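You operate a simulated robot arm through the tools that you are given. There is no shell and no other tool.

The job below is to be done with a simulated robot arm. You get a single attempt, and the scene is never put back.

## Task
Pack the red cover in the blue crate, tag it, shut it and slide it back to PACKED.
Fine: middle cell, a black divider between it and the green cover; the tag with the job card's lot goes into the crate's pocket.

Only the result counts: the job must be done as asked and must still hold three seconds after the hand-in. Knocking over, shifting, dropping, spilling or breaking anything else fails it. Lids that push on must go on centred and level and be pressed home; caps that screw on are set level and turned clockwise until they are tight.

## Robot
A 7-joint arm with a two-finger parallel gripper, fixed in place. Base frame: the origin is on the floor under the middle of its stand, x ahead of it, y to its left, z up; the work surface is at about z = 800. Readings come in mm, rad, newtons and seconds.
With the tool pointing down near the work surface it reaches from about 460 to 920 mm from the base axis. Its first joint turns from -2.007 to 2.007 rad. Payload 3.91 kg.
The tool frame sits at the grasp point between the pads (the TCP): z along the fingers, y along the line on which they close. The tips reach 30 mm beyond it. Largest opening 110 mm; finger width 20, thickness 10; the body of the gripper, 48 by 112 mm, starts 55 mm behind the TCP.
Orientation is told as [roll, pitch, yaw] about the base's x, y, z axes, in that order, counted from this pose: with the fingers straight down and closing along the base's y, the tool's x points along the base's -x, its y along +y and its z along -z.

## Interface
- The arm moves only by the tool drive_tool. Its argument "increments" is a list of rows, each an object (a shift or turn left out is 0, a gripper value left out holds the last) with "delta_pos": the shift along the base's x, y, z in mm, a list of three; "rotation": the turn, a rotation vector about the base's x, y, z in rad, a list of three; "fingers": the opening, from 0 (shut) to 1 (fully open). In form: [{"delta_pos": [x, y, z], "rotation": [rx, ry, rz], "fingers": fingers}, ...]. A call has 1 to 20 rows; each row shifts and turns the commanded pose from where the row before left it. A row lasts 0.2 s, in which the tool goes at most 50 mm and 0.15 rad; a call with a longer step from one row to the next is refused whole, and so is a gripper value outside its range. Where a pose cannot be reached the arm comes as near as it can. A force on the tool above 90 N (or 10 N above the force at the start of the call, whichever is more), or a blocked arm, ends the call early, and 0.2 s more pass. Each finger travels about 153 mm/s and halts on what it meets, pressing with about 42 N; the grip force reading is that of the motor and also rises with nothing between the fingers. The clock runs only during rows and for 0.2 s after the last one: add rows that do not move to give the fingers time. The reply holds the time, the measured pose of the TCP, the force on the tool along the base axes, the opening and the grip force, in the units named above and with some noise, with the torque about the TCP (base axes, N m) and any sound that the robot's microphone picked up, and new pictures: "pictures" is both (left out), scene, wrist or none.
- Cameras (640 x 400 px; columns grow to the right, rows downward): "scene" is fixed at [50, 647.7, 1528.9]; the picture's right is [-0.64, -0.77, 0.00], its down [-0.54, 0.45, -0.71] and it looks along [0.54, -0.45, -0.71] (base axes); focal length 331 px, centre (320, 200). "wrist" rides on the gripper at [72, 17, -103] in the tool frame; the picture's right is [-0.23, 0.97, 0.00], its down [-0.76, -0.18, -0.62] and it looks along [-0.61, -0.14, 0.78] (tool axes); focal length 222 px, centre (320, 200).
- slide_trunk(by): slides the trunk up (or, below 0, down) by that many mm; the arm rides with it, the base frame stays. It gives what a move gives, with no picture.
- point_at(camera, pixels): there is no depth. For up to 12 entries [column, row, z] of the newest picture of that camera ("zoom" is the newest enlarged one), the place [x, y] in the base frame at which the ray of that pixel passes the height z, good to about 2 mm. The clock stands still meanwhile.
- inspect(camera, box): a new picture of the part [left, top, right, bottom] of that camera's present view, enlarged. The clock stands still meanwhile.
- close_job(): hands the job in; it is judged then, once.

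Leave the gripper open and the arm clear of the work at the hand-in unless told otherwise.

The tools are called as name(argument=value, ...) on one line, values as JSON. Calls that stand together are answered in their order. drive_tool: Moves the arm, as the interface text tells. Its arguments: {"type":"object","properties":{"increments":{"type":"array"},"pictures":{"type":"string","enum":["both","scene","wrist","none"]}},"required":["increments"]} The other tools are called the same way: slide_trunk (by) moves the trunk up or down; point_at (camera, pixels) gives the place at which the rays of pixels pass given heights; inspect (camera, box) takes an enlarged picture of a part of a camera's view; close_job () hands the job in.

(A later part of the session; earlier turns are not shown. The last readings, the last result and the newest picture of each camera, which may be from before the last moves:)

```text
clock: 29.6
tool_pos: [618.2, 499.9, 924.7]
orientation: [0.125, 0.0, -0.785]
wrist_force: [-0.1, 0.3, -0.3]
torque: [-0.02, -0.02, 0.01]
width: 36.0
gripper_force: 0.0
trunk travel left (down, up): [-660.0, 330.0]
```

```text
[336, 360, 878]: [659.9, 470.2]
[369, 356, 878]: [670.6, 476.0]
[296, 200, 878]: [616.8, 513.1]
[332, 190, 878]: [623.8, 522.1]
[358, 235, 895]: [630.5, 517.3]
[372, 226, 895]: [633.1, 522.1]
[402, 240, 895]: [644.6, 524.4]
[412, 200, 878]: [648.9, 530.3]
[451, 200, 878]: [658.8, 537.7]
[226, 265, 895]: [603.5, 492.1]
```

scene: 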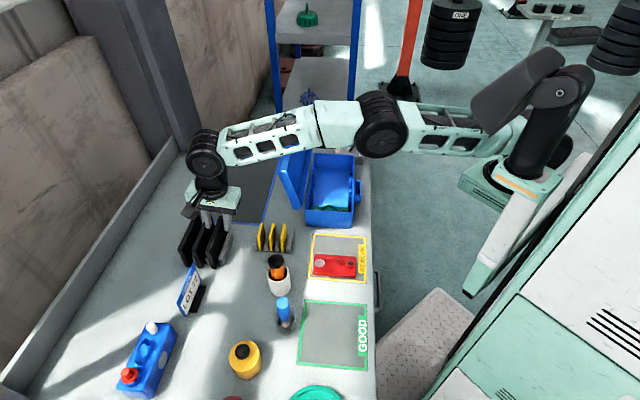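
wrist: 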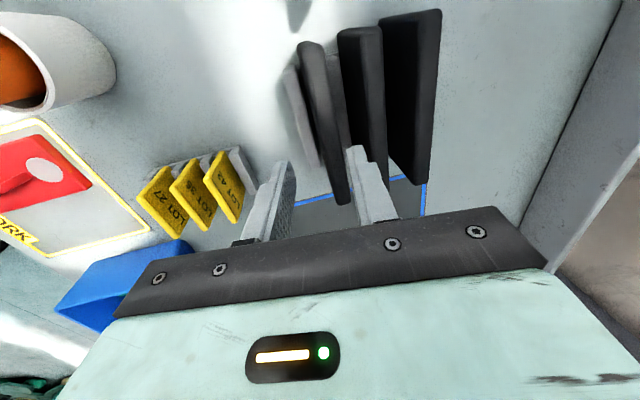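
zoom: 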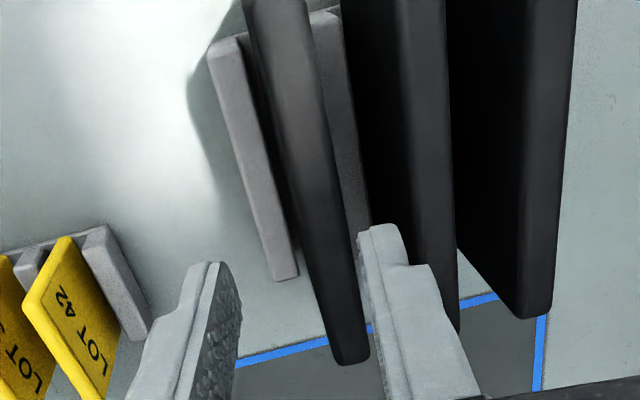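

The position agrees with my estimate. I'll descend along the tool axis to z≈884 with the fingers still at 36 mm and check before closing.

drive_tool(increments=[{"delta_pos": [1.8, 1.8, -20]}, {"delta_pos": [1.8, 1.8, -20.5]}, {}])

inspect(camera="wrist", box=[230, 50, 430, 220])

inspect(camera="scene", box=[170, 180, 250, 280])

```text
clock: 30.4
tool_pos: [623.8, 502.4, 885.8]
orientation: [0.127, 0.0, -0.785]
wrist_force: [0.7, -0.3, 0.1]
torque: [0.05, 0.0, 0.03]
width: 36.1
gripper_force: 0.2
trunk travel left (down, up): [-660.0, 330.0]
```

scene: 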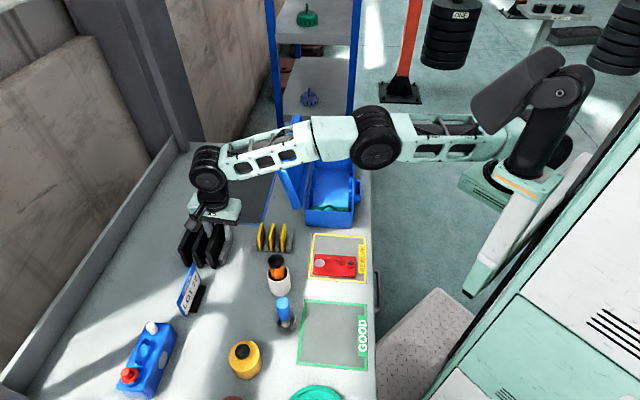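
wrist: 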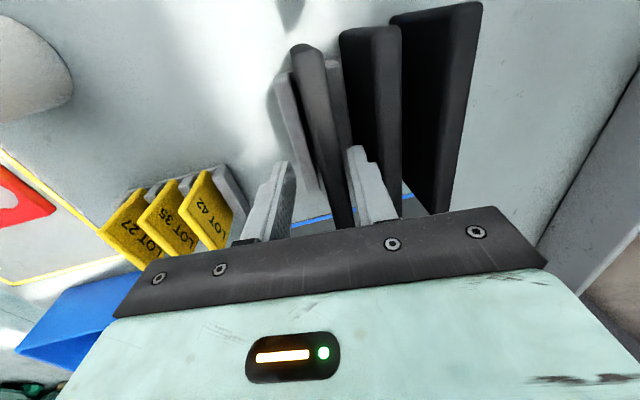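

```text
2.35 times, centred on (330, 135) of wrist
```

zoom: 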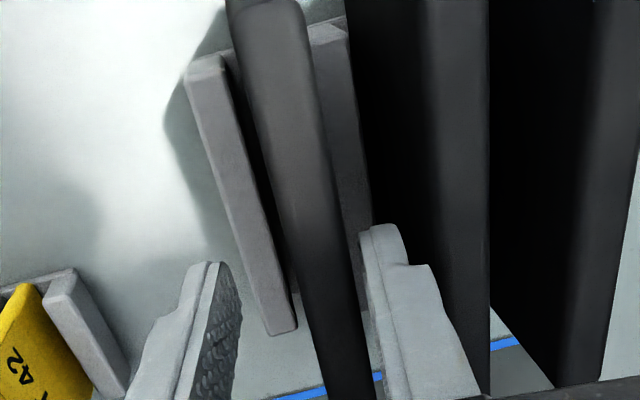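

```text
4.00 times, centred on (210, 230) of scene
```

zoom: 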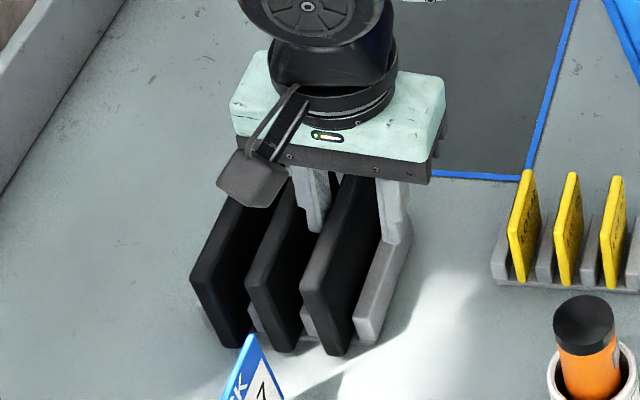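

The fingers straddle divider 1 with clearance on both sides. I'll close them gradually, so that the outer finger gently leans the divider into line with the pads before it's gripped.

drive_tool(increments=[{"fingers": 0.27}, {"fingers": 0.22}, {"fingers": 0.18}, {"fingers": 0.14}, {"fingers": 0.1}, {"fingers": 0.0}, {"fingers": 0.0}, {"fingers": 0.0}])

inspect(camera="scene", box=[170, 180, 250, 280])

inspect(camera="wrist", box=[230, 0, 430, 220])

```text
clock: 32.2
tool_pos: [624.0, 502.6, 884.4]
orientation: [0.125, 0.0, -0.787]
wrist_force: [0.3, -1.1, 0.5]
torque: [0.01, -0.03, 0.02]
width: 12.4
gripper_force: 41.5
trunk travel left (down, up): [-660.0, 330.0]
```

scene: 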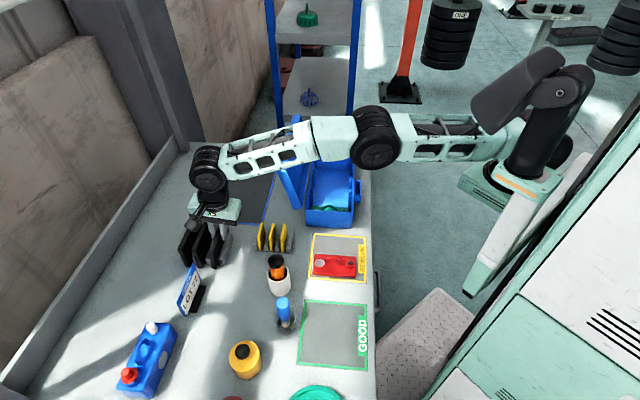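
wrist: 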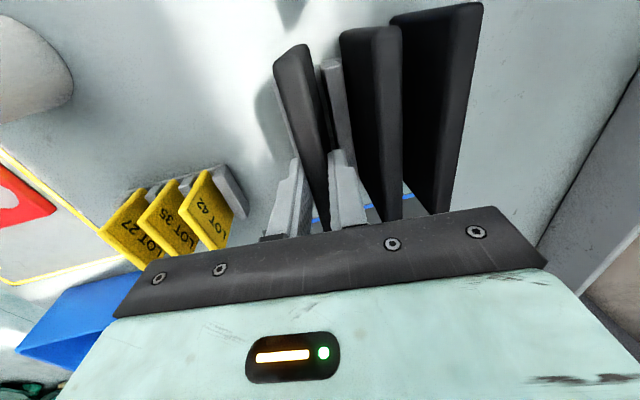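

```text
4.00 times, centred on (210, 230) of scene
```

zoom: 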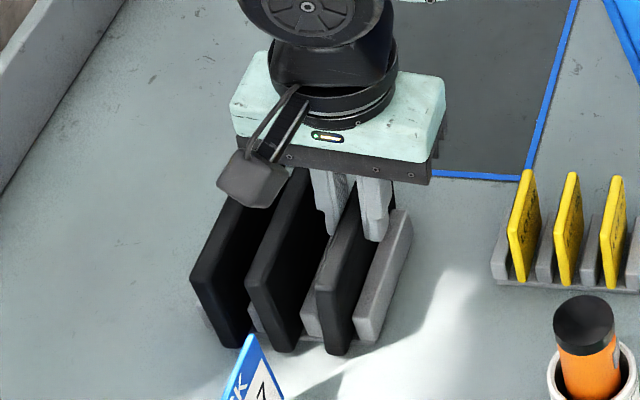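

```text
1.82 times, centred on (330, 110) of wrist
```

zoom: 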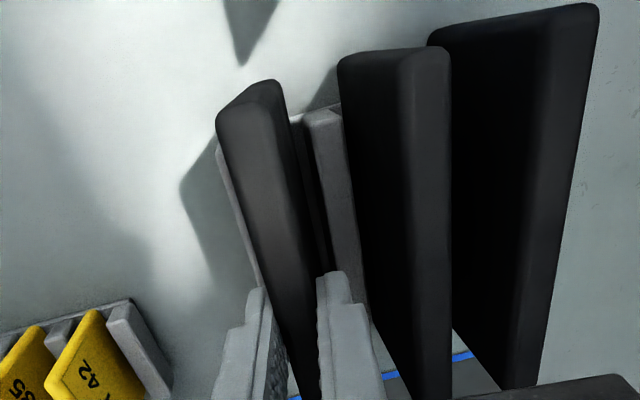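

The divider is gripped at 12.4 mm width with 41.5 N, and it leaned over gently as planned. I'll lift it along its own plane and check that the rack stays put.

drive_tool(increments=[{"delta_pos": [-1.76, -1.76, 20]}, {"delta_pos": [-1.76, -1.76, 20]}, {"delta_pos": [-2.6, -2.6, 30]}, {"delta_pos": [-2.6, -2.6, 30]}, {}])

inspect(camera="scene", box=[170, 150, 310, 300])

```text
clock: 33.5
tool_pos: [613.0, 494.0, 985.7]
orientation: [0.126, 0.0, -0.786]
wrist_force: [-0.4, 0.1, 0.5]
torque: [0.02, 0.0, 0.01]
width: 12.4
gripper_force: 41.7
trunk travel left (down, up): [-660.0, 330.0]
```

scene: 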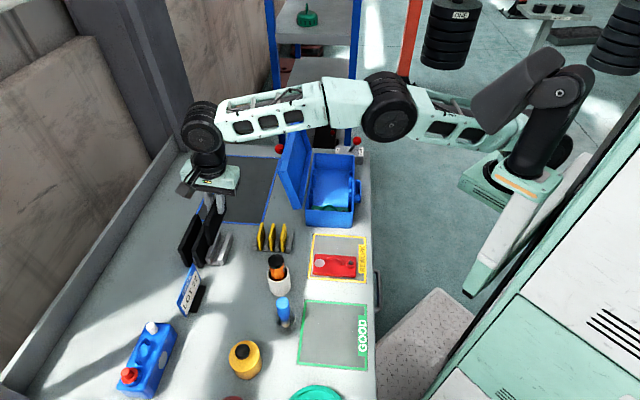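
wrist: 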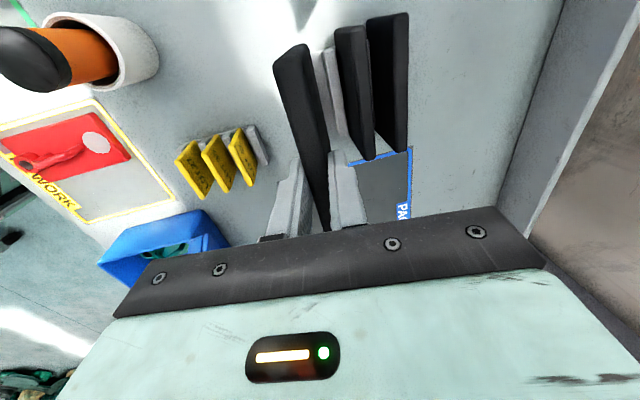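

```text
2.67 times, centred on (240, 225) of scene
```

zoom: 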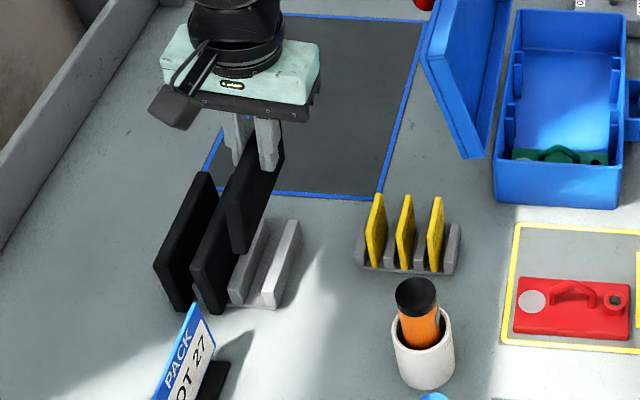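

The divider is out and the rack is undisturbed. I'll check how tall the orange bottle is, since my path passes near it.

point_at(camera="scene", pixels=[[275.6, 257, 880], [275.6, 257, 910], [275.6, 257, 940], [275.6, 257, 970]])

point_at(camera="wrist", pixels=[[35, 60, 880], [35, 60, 910], [35, 60, 940], [35, 60, 970]])

```text
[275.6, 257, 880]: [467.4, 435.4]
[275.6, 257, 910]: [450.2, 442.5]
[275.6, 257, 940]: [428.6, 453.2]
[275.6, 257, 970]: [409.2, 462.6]
```

```text
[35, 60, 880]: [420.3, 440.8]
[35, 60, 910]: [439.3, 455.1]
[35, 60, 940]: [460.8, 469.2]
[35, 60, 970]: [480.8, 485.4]
```

The bottle top is about z 905 near (446,446). I'll lift the divider to about z 1060, straighten the tilt, and carry it around the front of the crate while yawing +90°, staying clear of the open lid.

drive_tool(increments=[{"delta_pos": [-3, -3, 40], "rotation": [-0.0445, 0.0445, 0]}, {"delta_pos": [-3, -3, 35], "rotation": [-0.0445, 0.0445, 0]}, {"delta_pos": [-26.75, -35.25, 0], "rotation": [0, 0, 0.1428]}, {"delta_pos": [-26.75, -35.25, 0], "rotation": [0, 0, 0.1428]}, {"delta_pos": [-26.75, -35.25, 0], "rotation": [0, 0, 0.1428]}, {"delta_pos": [-26.75, -35.25, 0], "rotation": [0, 0, 0.1428]}, {"delta_pos": [3.3, -33.3, 0], "rotation": [0, 0, 0.1428]}, {"delta_pos": [3.3, -33.3, 0], "rotation": [0, 0, 0.1428]}, {"delta_pos": [3.3, -33.3, 0], "rotation": [0, 0, 0.1428]}, {"rotation": [0, 0, 0.1428]}, {"rotation": [0, 0, 0.1428]}, {"rotation": [0, 0, 0.1428]}, {"rotation": [0, 0, 0.1428]}, {}])

```text
clock: 36.5
tool_pos: [617.2, 428.2, 1129.2]
orientation: [0.0, 0.0, 0.788]
wrist_force: [-0.3, 0.4, -0.6]
torque: [0.01, -0.01, -0.02]
width: 12.9
gripper_force: 41.6
out of reach, approached as far as the arm can: row 2, 3, 4, 5, 6, 7, 8, 9
trunk travel left (down, up): [-660.0, 330.0]
```

scene: 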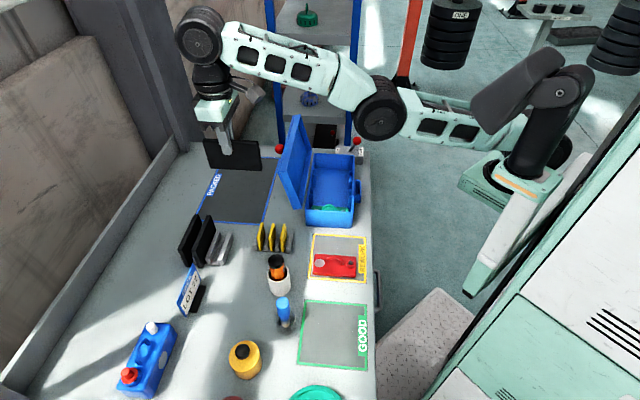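
wrist: 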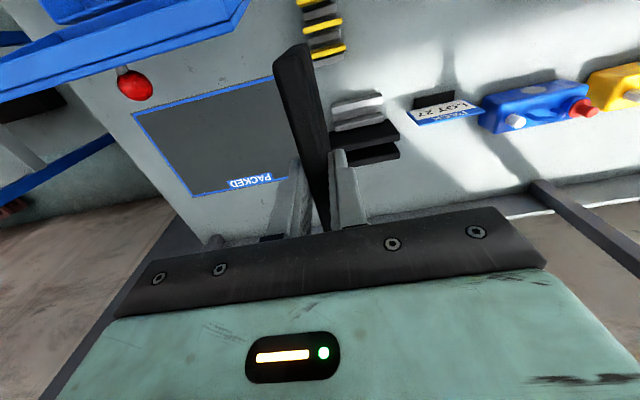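

The arm drifted while near full stretch but ended clear, at (617,428,1129), with the divider still held. I'll move inward in small steps first and check that the motion follows.

drive_tool(increments=[{"delta_pos": [-20, -20, 0]}, {"delta_pos": [-20, -20, 0]}, {"delta_pos": [-25, -25, 0]}, {}], pictures="scene")

```text
clock: 37.5
tool_pos: [597.4, 426.7, 1160.9]
orientation: [0.001, 0.001, 0.786]
wrist_force: [-0.1, 0.8, 0.2]
torque: [0.0, 0.0, 0.04]
width: 12.7
gripper_force: 42.2
out of reach, approached as far as the arm can: row 1, 2, 3
trunk travel left (down, up): [-660.0, 330.0]
```

scene: 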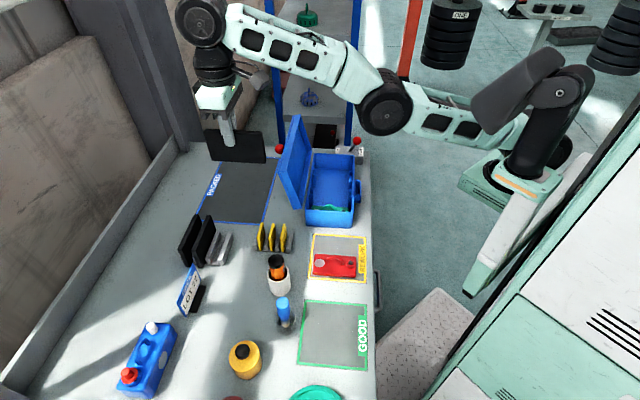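

The arm is at its straight-elbow limit and slides along it when I move up or sideways. Moving down and inward should let the elbow bend, so I'll try that, with the divider clear of everything below.

drive_tool(increments=[{"delta_pos": [-5, -8, -35]}, {"delta_pos": [-8, -12, -30]}, {"delta_pos": [-12, -18, -20]}, {}], pictures="scene")

```text
clock: 38.5
tool_pos: [611.1, 446.1, 1099.1]
orientation: [-0.001, -0.001, 0.786]
wrist_force: [-0.1, 0.2, 0.2]
torque: [0.0, 0.02, 0.01]
width: 12.5
gripper_force: 41.5
out of reach, approached as far as the arm can: row 1, 2, 3
trunk travel left (down, up): [-660.0, 330.0]
```

scene: 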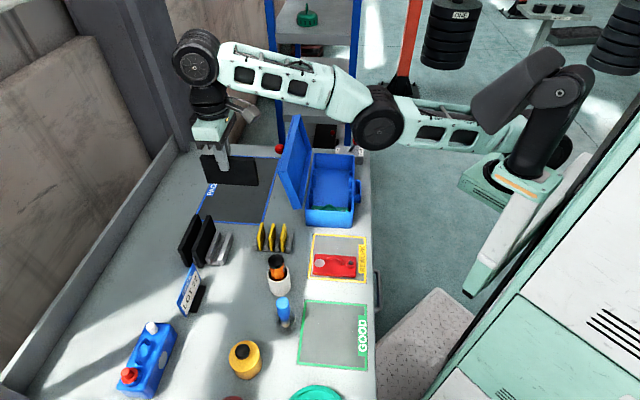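

It is still on the limit, now with the elbow bent the wrong way. I'll command outward first, so the arm straightens, then go down, then inward, which should bend the elbow upward. The divider's bottom stays above z 900.

drive_tool(increments=[{"delta_pos": [14, 18, -10]}, {"delta_pos": [14, 18, -20]}, {"delta_pos": [10, 12, -30]}, {"delta_pos": [0, 0, -35]}, {}], pictures="scene")

```text
clock: 39.6
tool_pos: [618.4, 464.4, 996.1]
orientation: [-0.001, 0.0, 0.785]
wrist_force: [1.0, 1.2, -0.5]
torque: [0.0, -0.01, 0.01]
width: 12.7
gripper_force: 41.7
out of reach, approached as far as the arm can: row 1, 2, 3
trunk travel left (down, up): [-660.0, 330.0]
```

scene: 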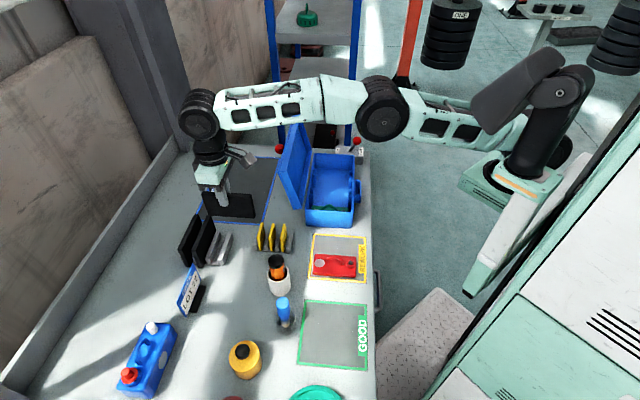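

The last downward row was reached, so the elbow is now bending upward. I'll move inward in small steps at this height.

drive_tool(increments=[{"delta_pos": [-12, -16, -5]}, {"delta_pos": [-15, -20, 0]}, {"delta_pos": [-15, -20, 0]}, {}], pictures="none")

```text
clock: 40.6
tool_pos: [578.4, 405.7, 991.8]
orientation: [0.002, 0.001, 0.789]
wrist_force: [0.8, -0.6, -0.6]
torque: [-0.04, -0.02, 0.01]
width: 12.3
gripper_force: 42.3
trunk travel left (down, up): [-660.0, 330.0]
```

The arm is back under normal control. I'll carry the divider in the -e2 direction, in front of the crate, rising a little, and look from there.

drive_tool(increments=[{"delta_pos": [-30, -30, 12]}, {"delta_pos": [-30, -30, 12]}, {"delta_pos": [-30, -30, 12]}, {"delta_pos": [-30, -30, 12]}, {}])

```text
clock: 41.9
tool_pos: [457.4, 283.5, 1041.1]
orientation: [0.0, -0.001, 0.786]
wrist_force: [-0.5, 1.0, 0.3]
torque: [-0.02, 0.03, 0.0]
width: 12.5
gripper_force: 41.7
trunk travel left (down, up): [-660.0, 330.0]
```

scene: 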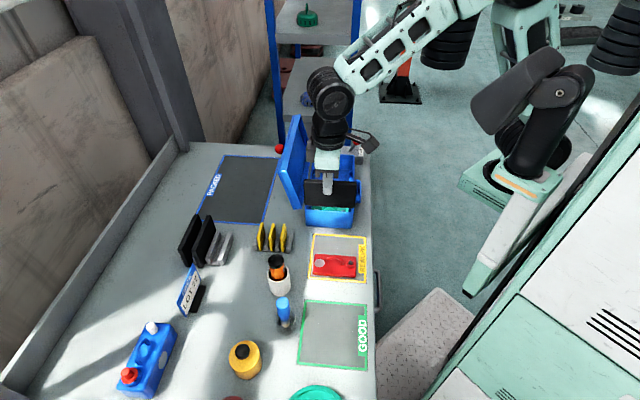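
wrist: 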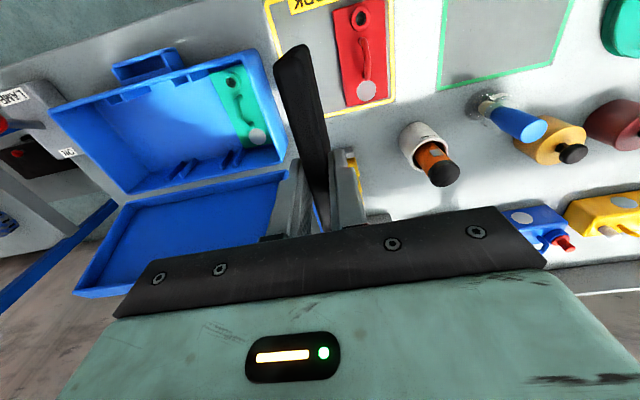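

This is a good view of the crate interior. I'll enlarge it to measure the slots.

inspect(camera="wrist", box=[40, 40, 300, 220])

inspect(camera="wrist", box=[150, 40, 300, 180])

```text
2.22 times, centred on (170, 130) of wrist
```

zoom: 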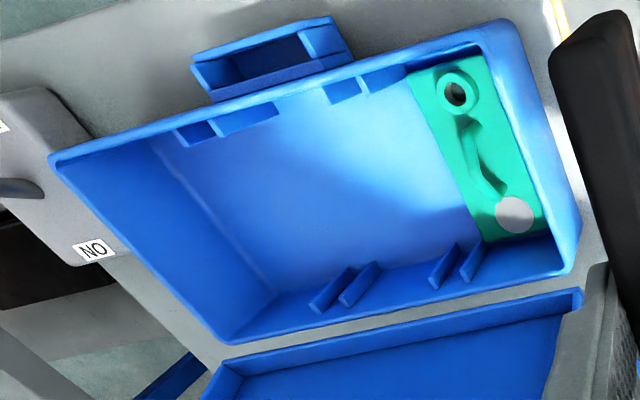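

```text
2.86 times, centred on (225, 110) of wrist
```

zoom: 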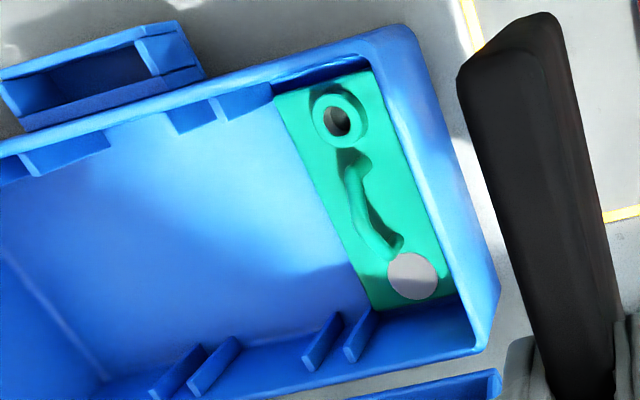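

inspect(camera="wrist", box=[200, 120, 290, 180])

inspect(camera="wrist", box=[150, 50, 250, 110])

```text
6.67 times, centred on (245, 150) of wrist
```

zoom: 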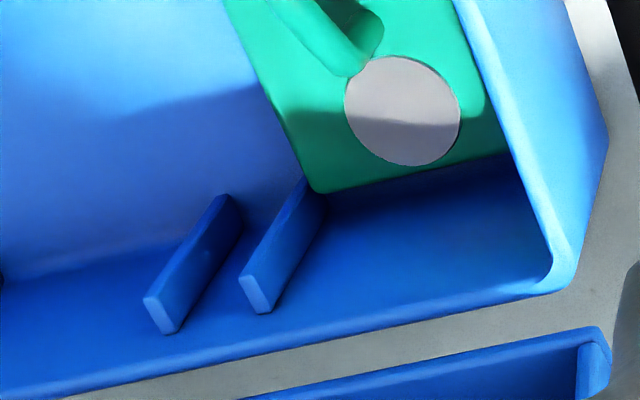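

```text
6.40 times, centred on (200, 80) of wrist
```

zoom: 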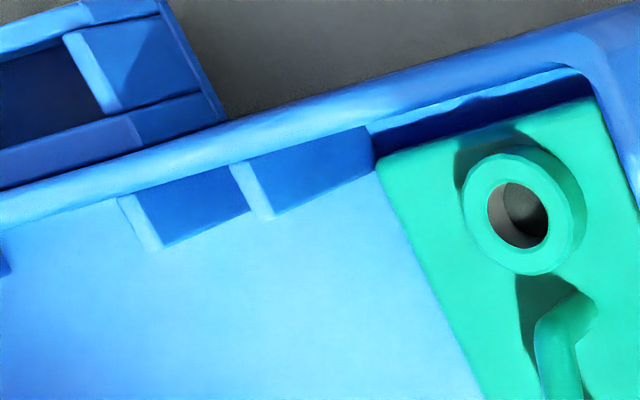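

point_at(camera="wrist", pixels=[[221.3, 166.95, 840], [221.3, 166.95, 860], [235.4, 164.25, 840], [235.4, 164.25, 860], [171.9, 83.75, 840], [171.9, 83.75, 860], [189.2, 78.6, 840], [189.2, 78.6, 860], [429, 400, 870], [260, 20, 870]])

inspect(camera="wrist", box=[40, 40, 300, 220])

point_at(camera="zoom", pixels=[[50, 158, 868], [218, 342, 868], [572, 272, 868], [488, 22, 868], [172, 133, 868], [402, 67, 868], [204, 93, 860], [351, 56, 860], [193, 60, 860], [333, 20, 860]])

```text
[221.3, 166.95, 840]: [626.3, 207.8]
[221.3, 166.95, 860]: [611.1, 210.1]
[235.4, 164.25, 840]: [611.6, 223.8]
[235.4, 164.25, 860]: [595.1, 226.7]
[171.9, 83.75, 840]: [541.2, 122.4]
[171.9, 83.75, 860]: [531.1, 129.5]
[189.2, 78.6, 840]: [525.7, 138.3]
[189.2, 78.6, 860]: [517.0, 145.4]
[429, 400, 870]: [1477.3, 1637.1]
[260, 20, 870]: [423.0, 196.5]
```

```text
2.22 times, centred on (170, 130) of wrist
```

zoom: 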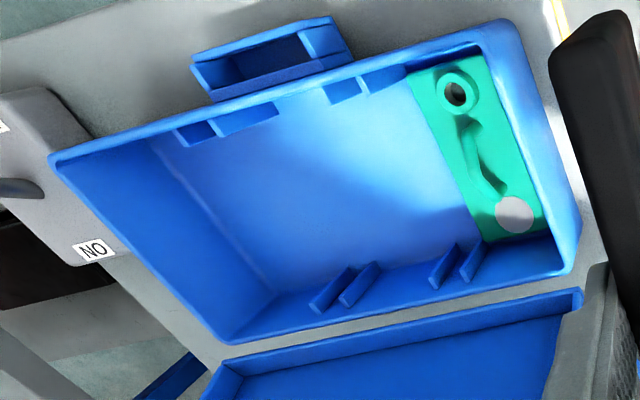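

```text
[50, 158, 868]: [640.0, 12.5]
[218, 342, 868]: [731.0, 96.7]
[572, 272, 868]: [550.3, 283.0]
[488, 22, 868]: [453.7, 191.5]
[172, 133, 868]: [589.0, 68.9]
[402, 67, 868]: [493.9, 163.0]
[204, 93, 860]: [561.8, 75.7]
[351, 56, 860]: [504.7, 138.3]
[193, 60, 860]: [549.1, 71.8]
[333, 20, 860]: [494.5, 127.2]
```

The slot near the green cover is about 22 mm between fin centres, at e1 ≈ 273–285 depending on the fin height. I'll move so the camera is directly in line with the slot, to take out that uncertainty. The divider stays well above the rim.

drive_tool(increments=[{"delta_pos": [30.4, -30.4, 0]}, {"delta_pos": [30.4, -30.4, -10]}, {"delta_pos": [30.4, -30.4, -10]}, {"delta_pos": [30.4, -30.4, -15]}, {}])

inspect(camera="wrist", box=[200, 30, 440, 230])

```text
clock: 43.0
tool_pos: [579.9, 164.7, 1005.2]
orientation: [0.0, 0.0, 0.785]
wrist_force: [-0.5, 0.1, -0.5]
torque: [0.02, 0.01, 0.02]
width: 12.3
gripper_force: 42.3
trunk travel left (down, up): [-660.0, 330.0]
```

scene: 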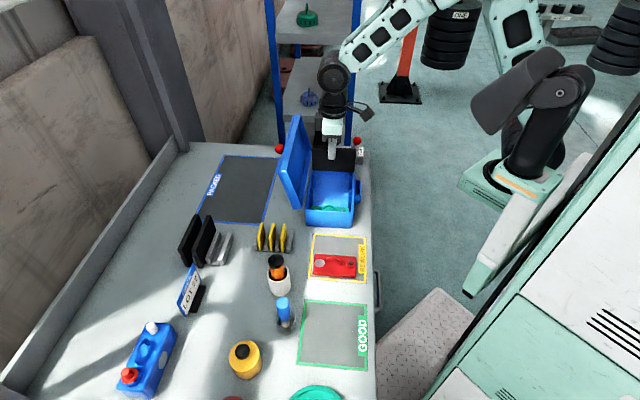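
wrist: 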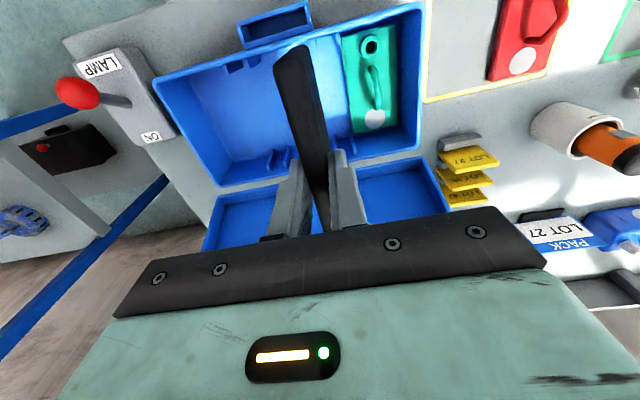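

```text
2.00 times, centred on (320, 130) of wrist
```

zoom: 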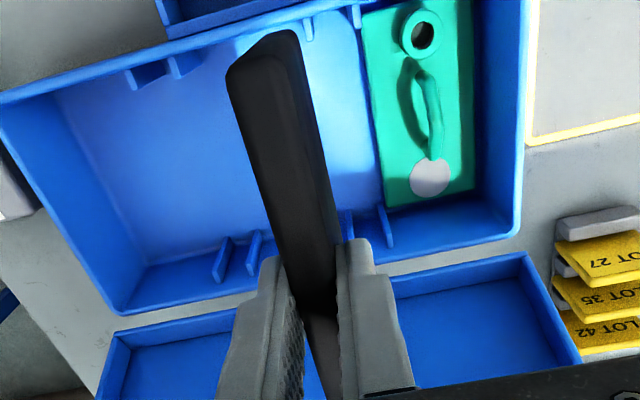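

inspect(camera="wrist", box=[310, 120, 400, 175])

point_at(camera="zoom", pixels=[[320, 200, 850], [320, 200, 860]])

inspect(camera="wrist", box=[290, 20, 380, 75])

```text
7.11 times, centred on (355, 148) of wrist
```

zoom: 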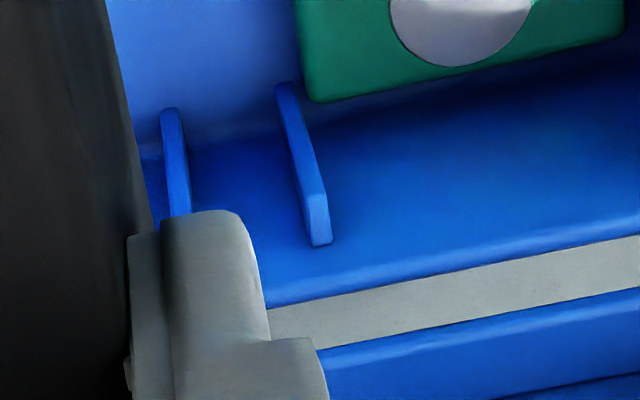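

```text
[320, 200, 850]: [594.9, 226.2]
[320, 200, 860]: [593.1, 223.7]
```

```text
7.11 times, centred on (335, 48) of wrist
```

zoom: 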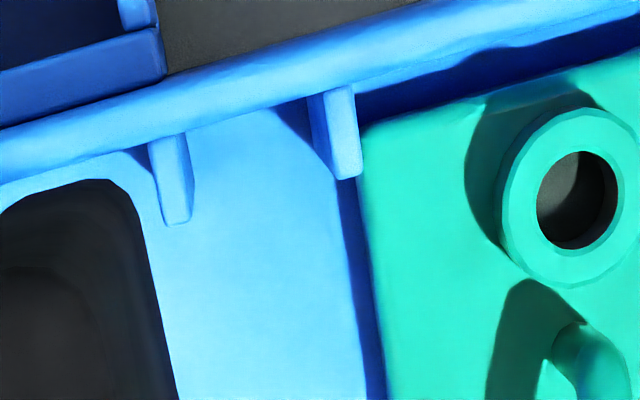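

point_at(camera="wrist", pixels=[[354.6, 150.8, 845], [354.6, 150.8, 855], [354.6, 150.8, 865], [350.8, 132.5, 803], [333.9, 135.6, 803], [315, 45.5, 850], [315, 45.5, 803], [338.8, 38.5, 850], [338.8, 38.5, 803]])

inspect(camera="wrist", box=[250, 40, 350, 220])

```text
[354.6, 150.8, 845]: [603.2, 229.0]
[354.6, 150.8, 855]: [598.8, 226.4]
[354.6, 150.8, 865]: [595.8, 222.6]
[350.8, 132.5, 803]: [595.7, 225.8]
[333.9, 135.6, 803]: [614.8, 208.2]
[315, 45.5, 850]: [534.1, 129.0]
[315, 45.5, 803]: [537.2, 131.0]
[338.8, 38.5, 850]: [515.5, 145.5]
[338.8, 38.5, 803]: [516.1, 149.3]
```

```text
2.22 times, centred on (300, 130) of wrist
```

zoom: 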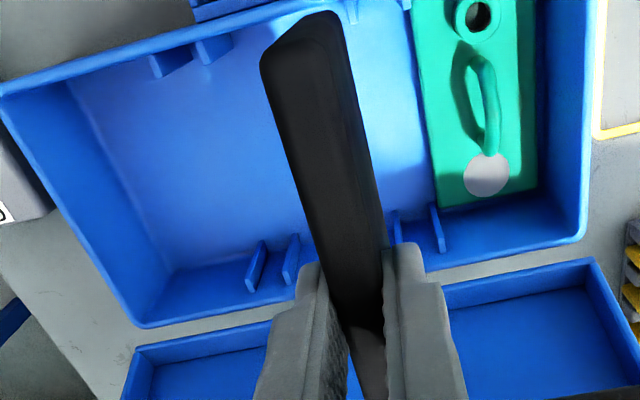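

point_at(camera="wrist", pixels=[[366.25, 159.7, 868], [366.25, 158, 868], [332.2, 25.1, 868], [332.2, 33.7, 868], [354.6, 150.8, 856], [347, 45, 856], [320, 51, 856]])

inspect(camera="scene", box=[290, 120, 380, 240])

```text
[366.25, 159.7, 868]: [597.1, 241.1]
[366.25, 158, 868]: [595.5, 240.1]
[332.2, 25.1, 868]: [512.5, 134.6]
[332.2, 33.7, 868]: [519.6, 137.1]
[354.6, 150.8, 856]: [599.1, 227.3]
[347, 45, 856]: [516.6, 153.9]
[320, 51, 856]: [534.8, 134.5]
```

```text
3.33 times, centred on (335, 180) of scene
```

zoom: 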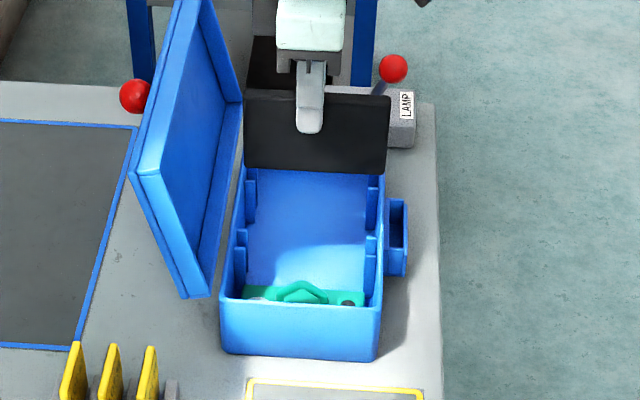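

The slot centre is at e1 ≈ 275 and the crate's inner centre is at e2 ≈ 525.5. I'll move the divider to be centred over the slot, with its bottom just above the rim, and check before lowering.

drive_tool(increments=[{"delta_pos": [-12.7, 13.8, -10]}, {"delta_pos": [0, 0, -30]}, {}])

inspect(camera="wrist", box=[200, 10, 440, 210])

inspect(camera="scene", box=[290, 120, 380, 240])

```text
clock: 43.9
tool_pos: [567.5, 177.8, 965.6]
orientation: [0.0, 0.0, 0.787]
wrist_force: [0.2, -0.9, 0.0]
torque: [-0.01, 0.01, -0.03]
width: 12.8
gripper_force: 42.3
trunk travel left (down, up): [-660.0, 330.0]
```

scene: 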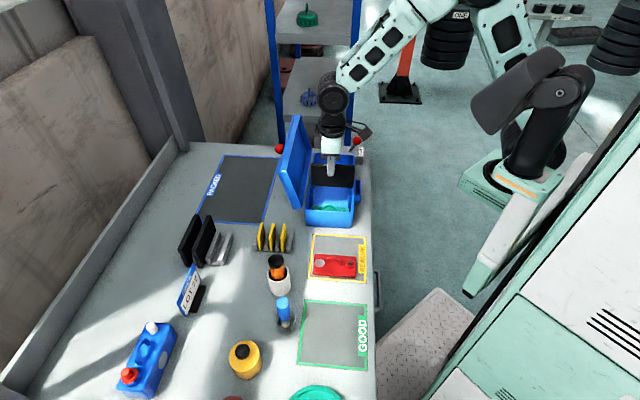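
wrist: 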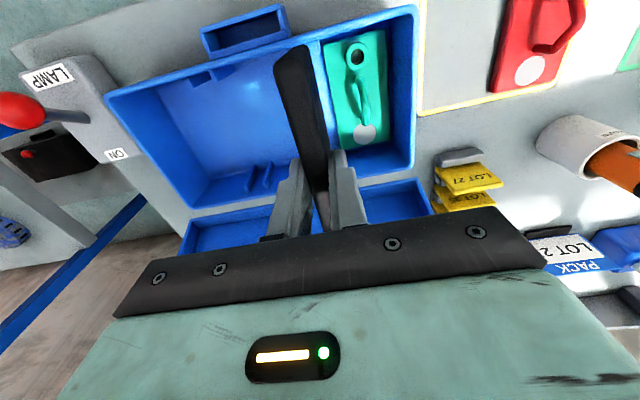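

```text
2.00 times, centred on (320, 110) of wrist
```

zoom: 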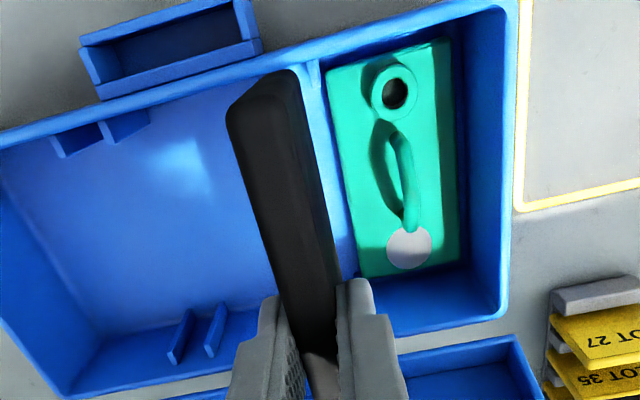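

```text
3.33 times, centred on (335, 180) of scene
```

zoom: 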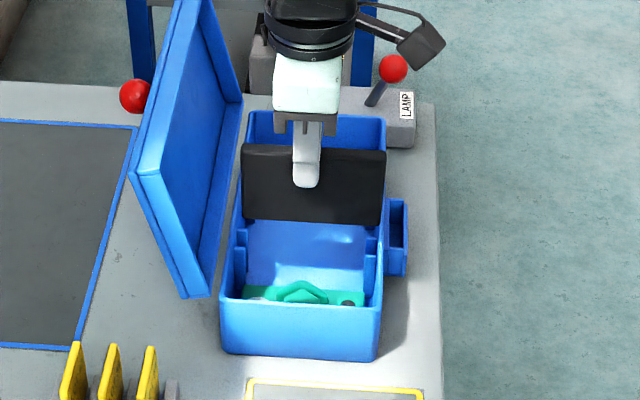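

point_at(camera="zoom", pixels=[[242, 146, 959], [387, 151, 959], [243, 218, 888], [382, 226, 888], [240, 146, 955], [387, 151, 955]])

point_at(camera="wrist", pixels=[[275, 67.5, 959], [305, 45, 959], [285, 48, 959], [316.5, 55, 856]])

```text
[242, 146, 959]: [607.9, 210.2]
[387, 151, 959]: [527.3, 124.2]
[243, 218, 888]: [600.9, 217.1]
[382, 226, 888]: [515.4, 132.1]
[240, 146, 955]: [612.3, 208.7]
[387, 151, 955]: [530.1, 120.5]
```

```text
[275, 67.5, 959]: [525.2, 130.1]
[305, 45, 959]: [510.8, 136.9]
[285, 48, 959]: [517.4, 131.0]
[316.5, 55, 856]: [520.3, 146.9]
```

The scene view shows the divider sits about 6 mm towards the table edge, because it was gripped off-centre. I'll shift 6.5 mm in +e2 and check again against the rim.

drive_tool(increments=[{"delta_pos": [4.4, 4.8, -5]}, {}])

inspect(camera="wrist", box=[260, 20, 360, 80])

inspect(camera="scene", box=[295, 150, 375, 220])

```text
clock: 44.5
tool_pos: [570.7, 183.6, 961.1]
orientation: [0.0, -0.001, 0.785]
wrist_force: [0.0, 0.0, -0.9]
torque: [-0.01, -0.02, 0.0]
width: 12.6
gripper_force: 42.0
trunk travel left (down, up): [-660.0, 330.0]
```

scene: 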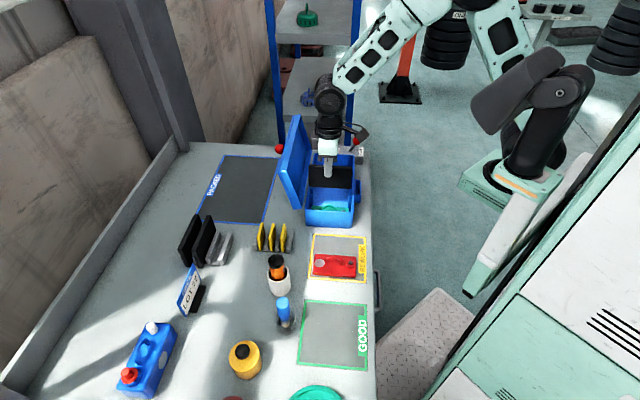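
wrist: 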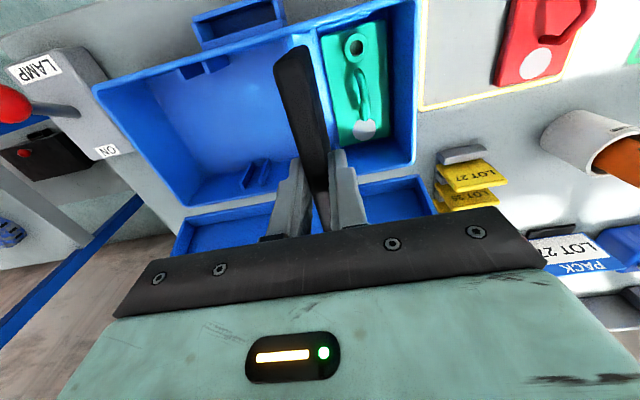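

```text
6.40 times, centred on (310, 50) of wrist
```

zoom: 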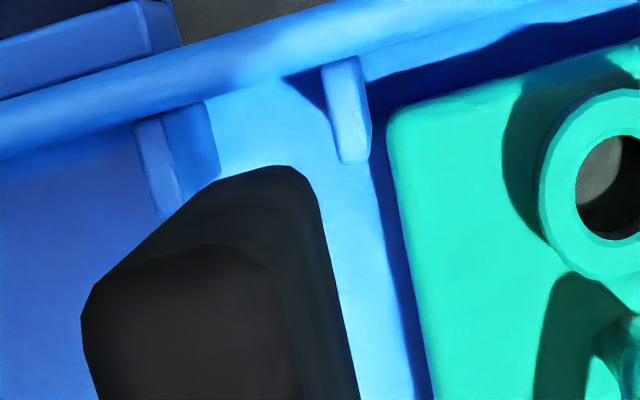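

```text
5.71 times, centred on (335, 185) of scene
```

zoom: 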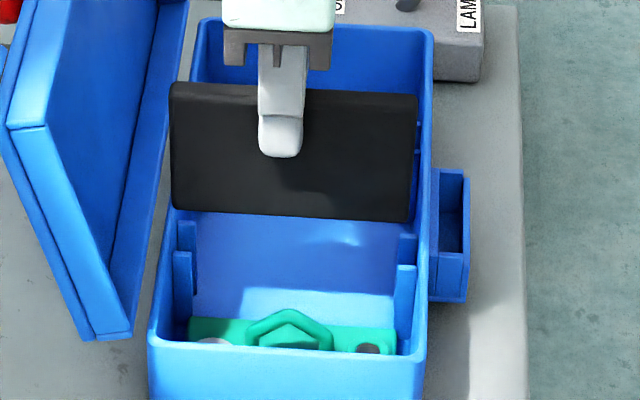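

point_at(camera="zoom", pixels=[[173, 212, 883], [409, 222, 883], [169, 84, 955], [418, 95, 955], [163, 235, 868], [429, 240, 868], [421, 240, 868], [173, 235, 868]])

point_at(camera="wrist", pixels=[[272.5, 68.5, 955], [305, 45, 955], [314.5, 50, 856], [288, 47, 856]])

```text
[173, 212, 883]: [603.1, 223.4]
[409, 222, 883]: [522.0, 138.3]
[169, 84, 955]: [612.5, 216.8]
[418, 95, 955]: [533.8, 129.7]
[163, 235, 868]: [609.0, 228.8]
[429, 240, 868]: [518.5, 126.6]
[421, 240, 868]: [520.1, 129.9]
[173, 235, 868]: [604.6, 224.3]
```

```text
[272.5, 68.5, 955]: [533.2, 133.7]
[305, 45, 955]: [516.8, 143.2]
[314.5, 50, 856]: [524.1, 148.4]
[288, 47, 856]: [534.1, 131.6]
```

The divider is now centred to within about 1–2 mm of the slot on both axes. I'll lower it slowly between the ribs, watching the force.

drive_tool(increments=[{"delta_pos": [0.2, -1.6, -12]}, {"delta_pos": [0, 0, -12]}, {"delta_pos": [0, 0, -10]}, {}])

inspect(camera="scene", box=[295, 150, 375, 220])

inspect(camera="wrist", box=[240, 20, 380, 180])

```text
clock: 45.5
tool_pos: [571.7, 183.1, 926.0]
orientation: [0.001, 0.0, 0.784]
wrist_force: [-0.4, -1.0, -0.1]
torque: [-0.02, -0.03, -0.01]
width: 12.4
gripper_force: 42.4
trunk travel left (down, up): [-660.0, 330.0]
```

scene: 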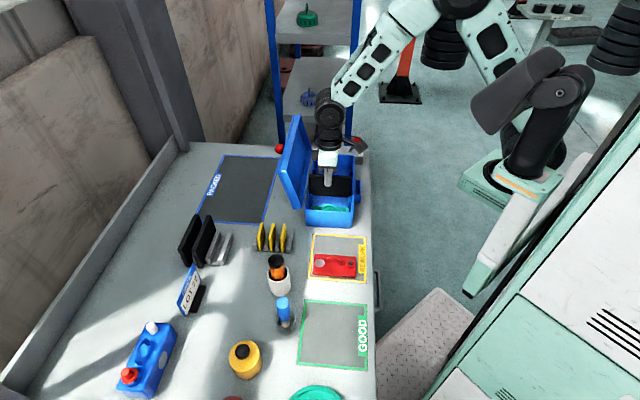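
wrist: 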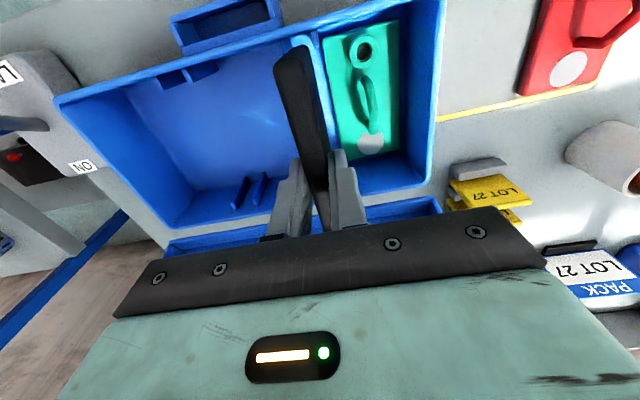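

```text
5.71 times, centred on (335, 185) of scene
```

zoom: 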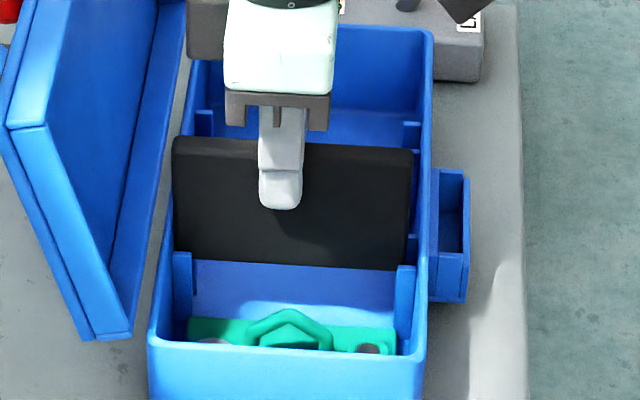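

```text
2.50 times, centred on (310, 100) of wrist
```

zoom: 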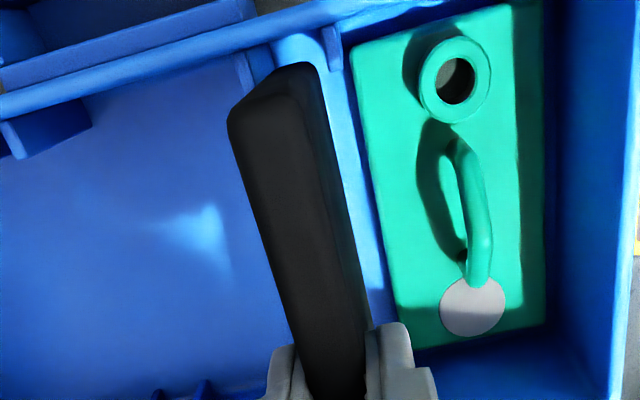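

The divider is entering the slot with no contact force. I'll keep lowering to just above the floor.

drive_tool(increments=[{"delta_pos": [-0.7, -0.7, -12]}, {"delta_pos": [0, 0, -12]}, {"delta_pos": [0, 0, -10]}, {"delta_pos": [0, 0, -4]}, {}])

inspect(camera="scene", box=[295, 150, 375, 220])

```text
clock: 46.6
tool_pos: [570.1, 182.1, 887.4]
orientation: [0.001, 0.0, 0.784]
wrist_force: [0.4, -0.7, -0.8]
torque: [-0.03, 0.0, 0.0]
width: 12.4
gripper_force: 42.1
trunk travel left (down, up): [-660.0, 330.0]
```

scene: 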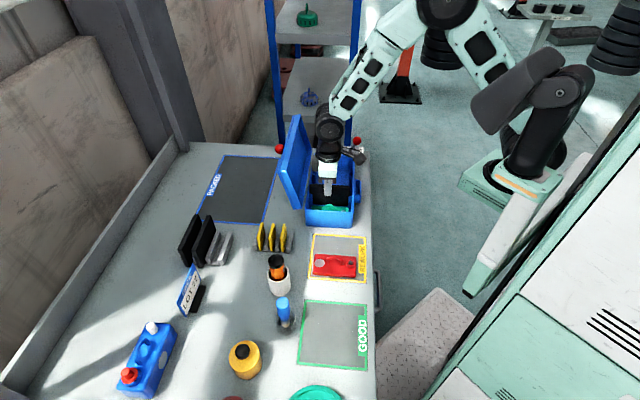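
wrist: 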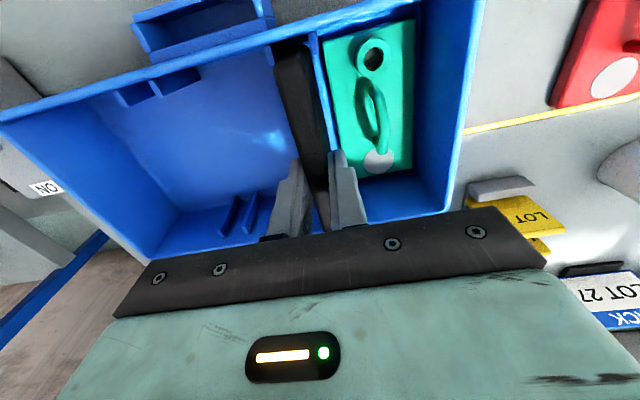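

```text
5.71 times, centred on (335, 185) of scene
```

zoom: 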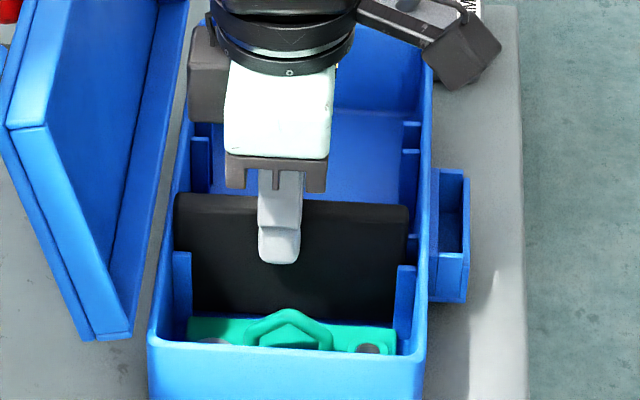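

The divider is nearly on the floor. I'll lower it in 2 mm steps to feel the contact.

drive_tool(increments=[{"delta_pos": [0, 0, -2]}, {"delta_pos": [0, 0, -2]}, {}], pictures="none")

drive_tool(increments=[{"delta_pos": [0, 0, -2]}, {}], pictures="none")

```text
clock: 47.5
tool_pos: [570.9, 183.2, 884.4]
orientation: [0.001, -0.001, 0.786]
wrist_force: [-0.1, 0.4, 3.6]
torque: [0.01, 0.0, 0.01]
width: 12.7
gripper_force: 42.4
trunk travel left (down, up): [-660.0, 330.0]
```

```text
clock: 48.0
tool_pos: [571.7, 182.5, 884.9]
orientation: [0.001, -0.003, 0.785]
wrist_force: [-0.9, -1.6, 29.2]
torque: [-0.24, 0.26, 0.01]
width: 12.4
gripper_force: 42.3
trunk travel left (down, up): [-660.0, 330.0]
```

Contact at about 29 N, so the divider stands on the floor. I'll relieve the load, open to about 30 mm, and rise straight up.

drive_tool(increments=[{"delta_pos": [0, 0, 2]}, {"fingers": 0.27}, {"fingers": 0.27}, {"delta_pos": [0, 0, 20], "fingers": 0.27}, {"delta_pos": [0, 0, 40]}, {"delta_pos": [0, 0, 40]}, {"delta_pos": [0, 0, 20]}, {}])

inspect(camera="scene", box=[295, 150, 375, 220])

inspect(camera="wrist", box=[90, 10, 420, 210])

```text
clock: 49.9
tool_pos: [570.6, 179.6, 1006.8]
orientation: [0.001, 0.001, 0.786]
wrist_force: [-0.2, 0.8, 0.1]
torque: [0.0, -0.01, 0.01]
width: 29.8
gripper_force: 0.1
trunk travel left (down, up): [-660.0, 330.0]
```

scene: 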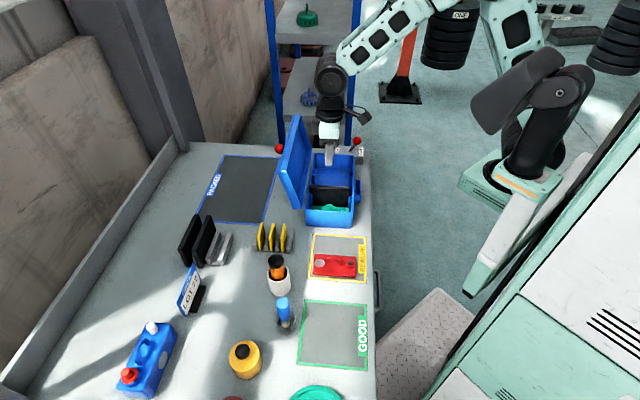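
wrist: 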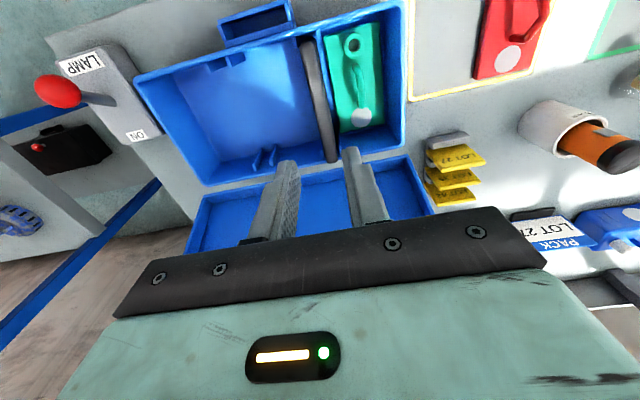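

```text
5.71 times, centred on (335, 185) of scene
```

zoom: 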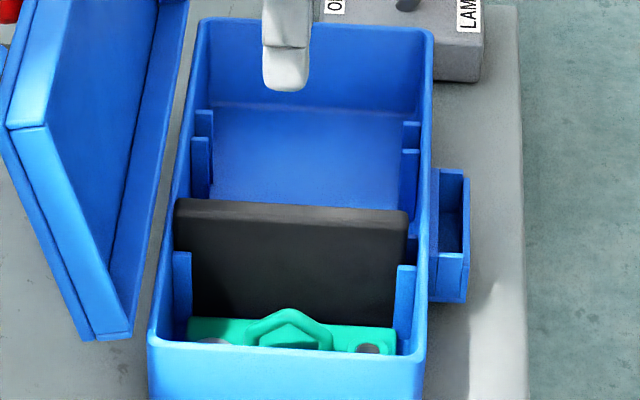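

```text
1.94 times, centred on (255, 110) of wrist
```

zoom: 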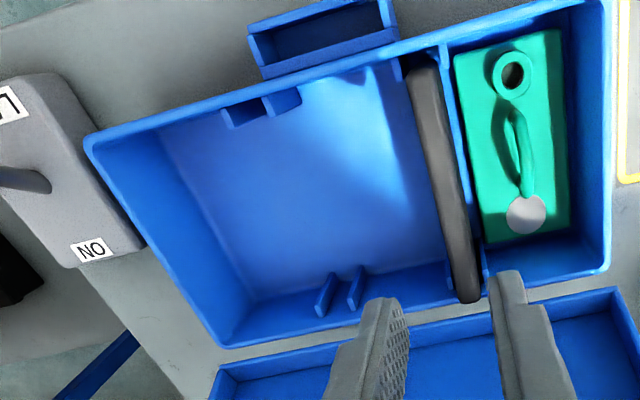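

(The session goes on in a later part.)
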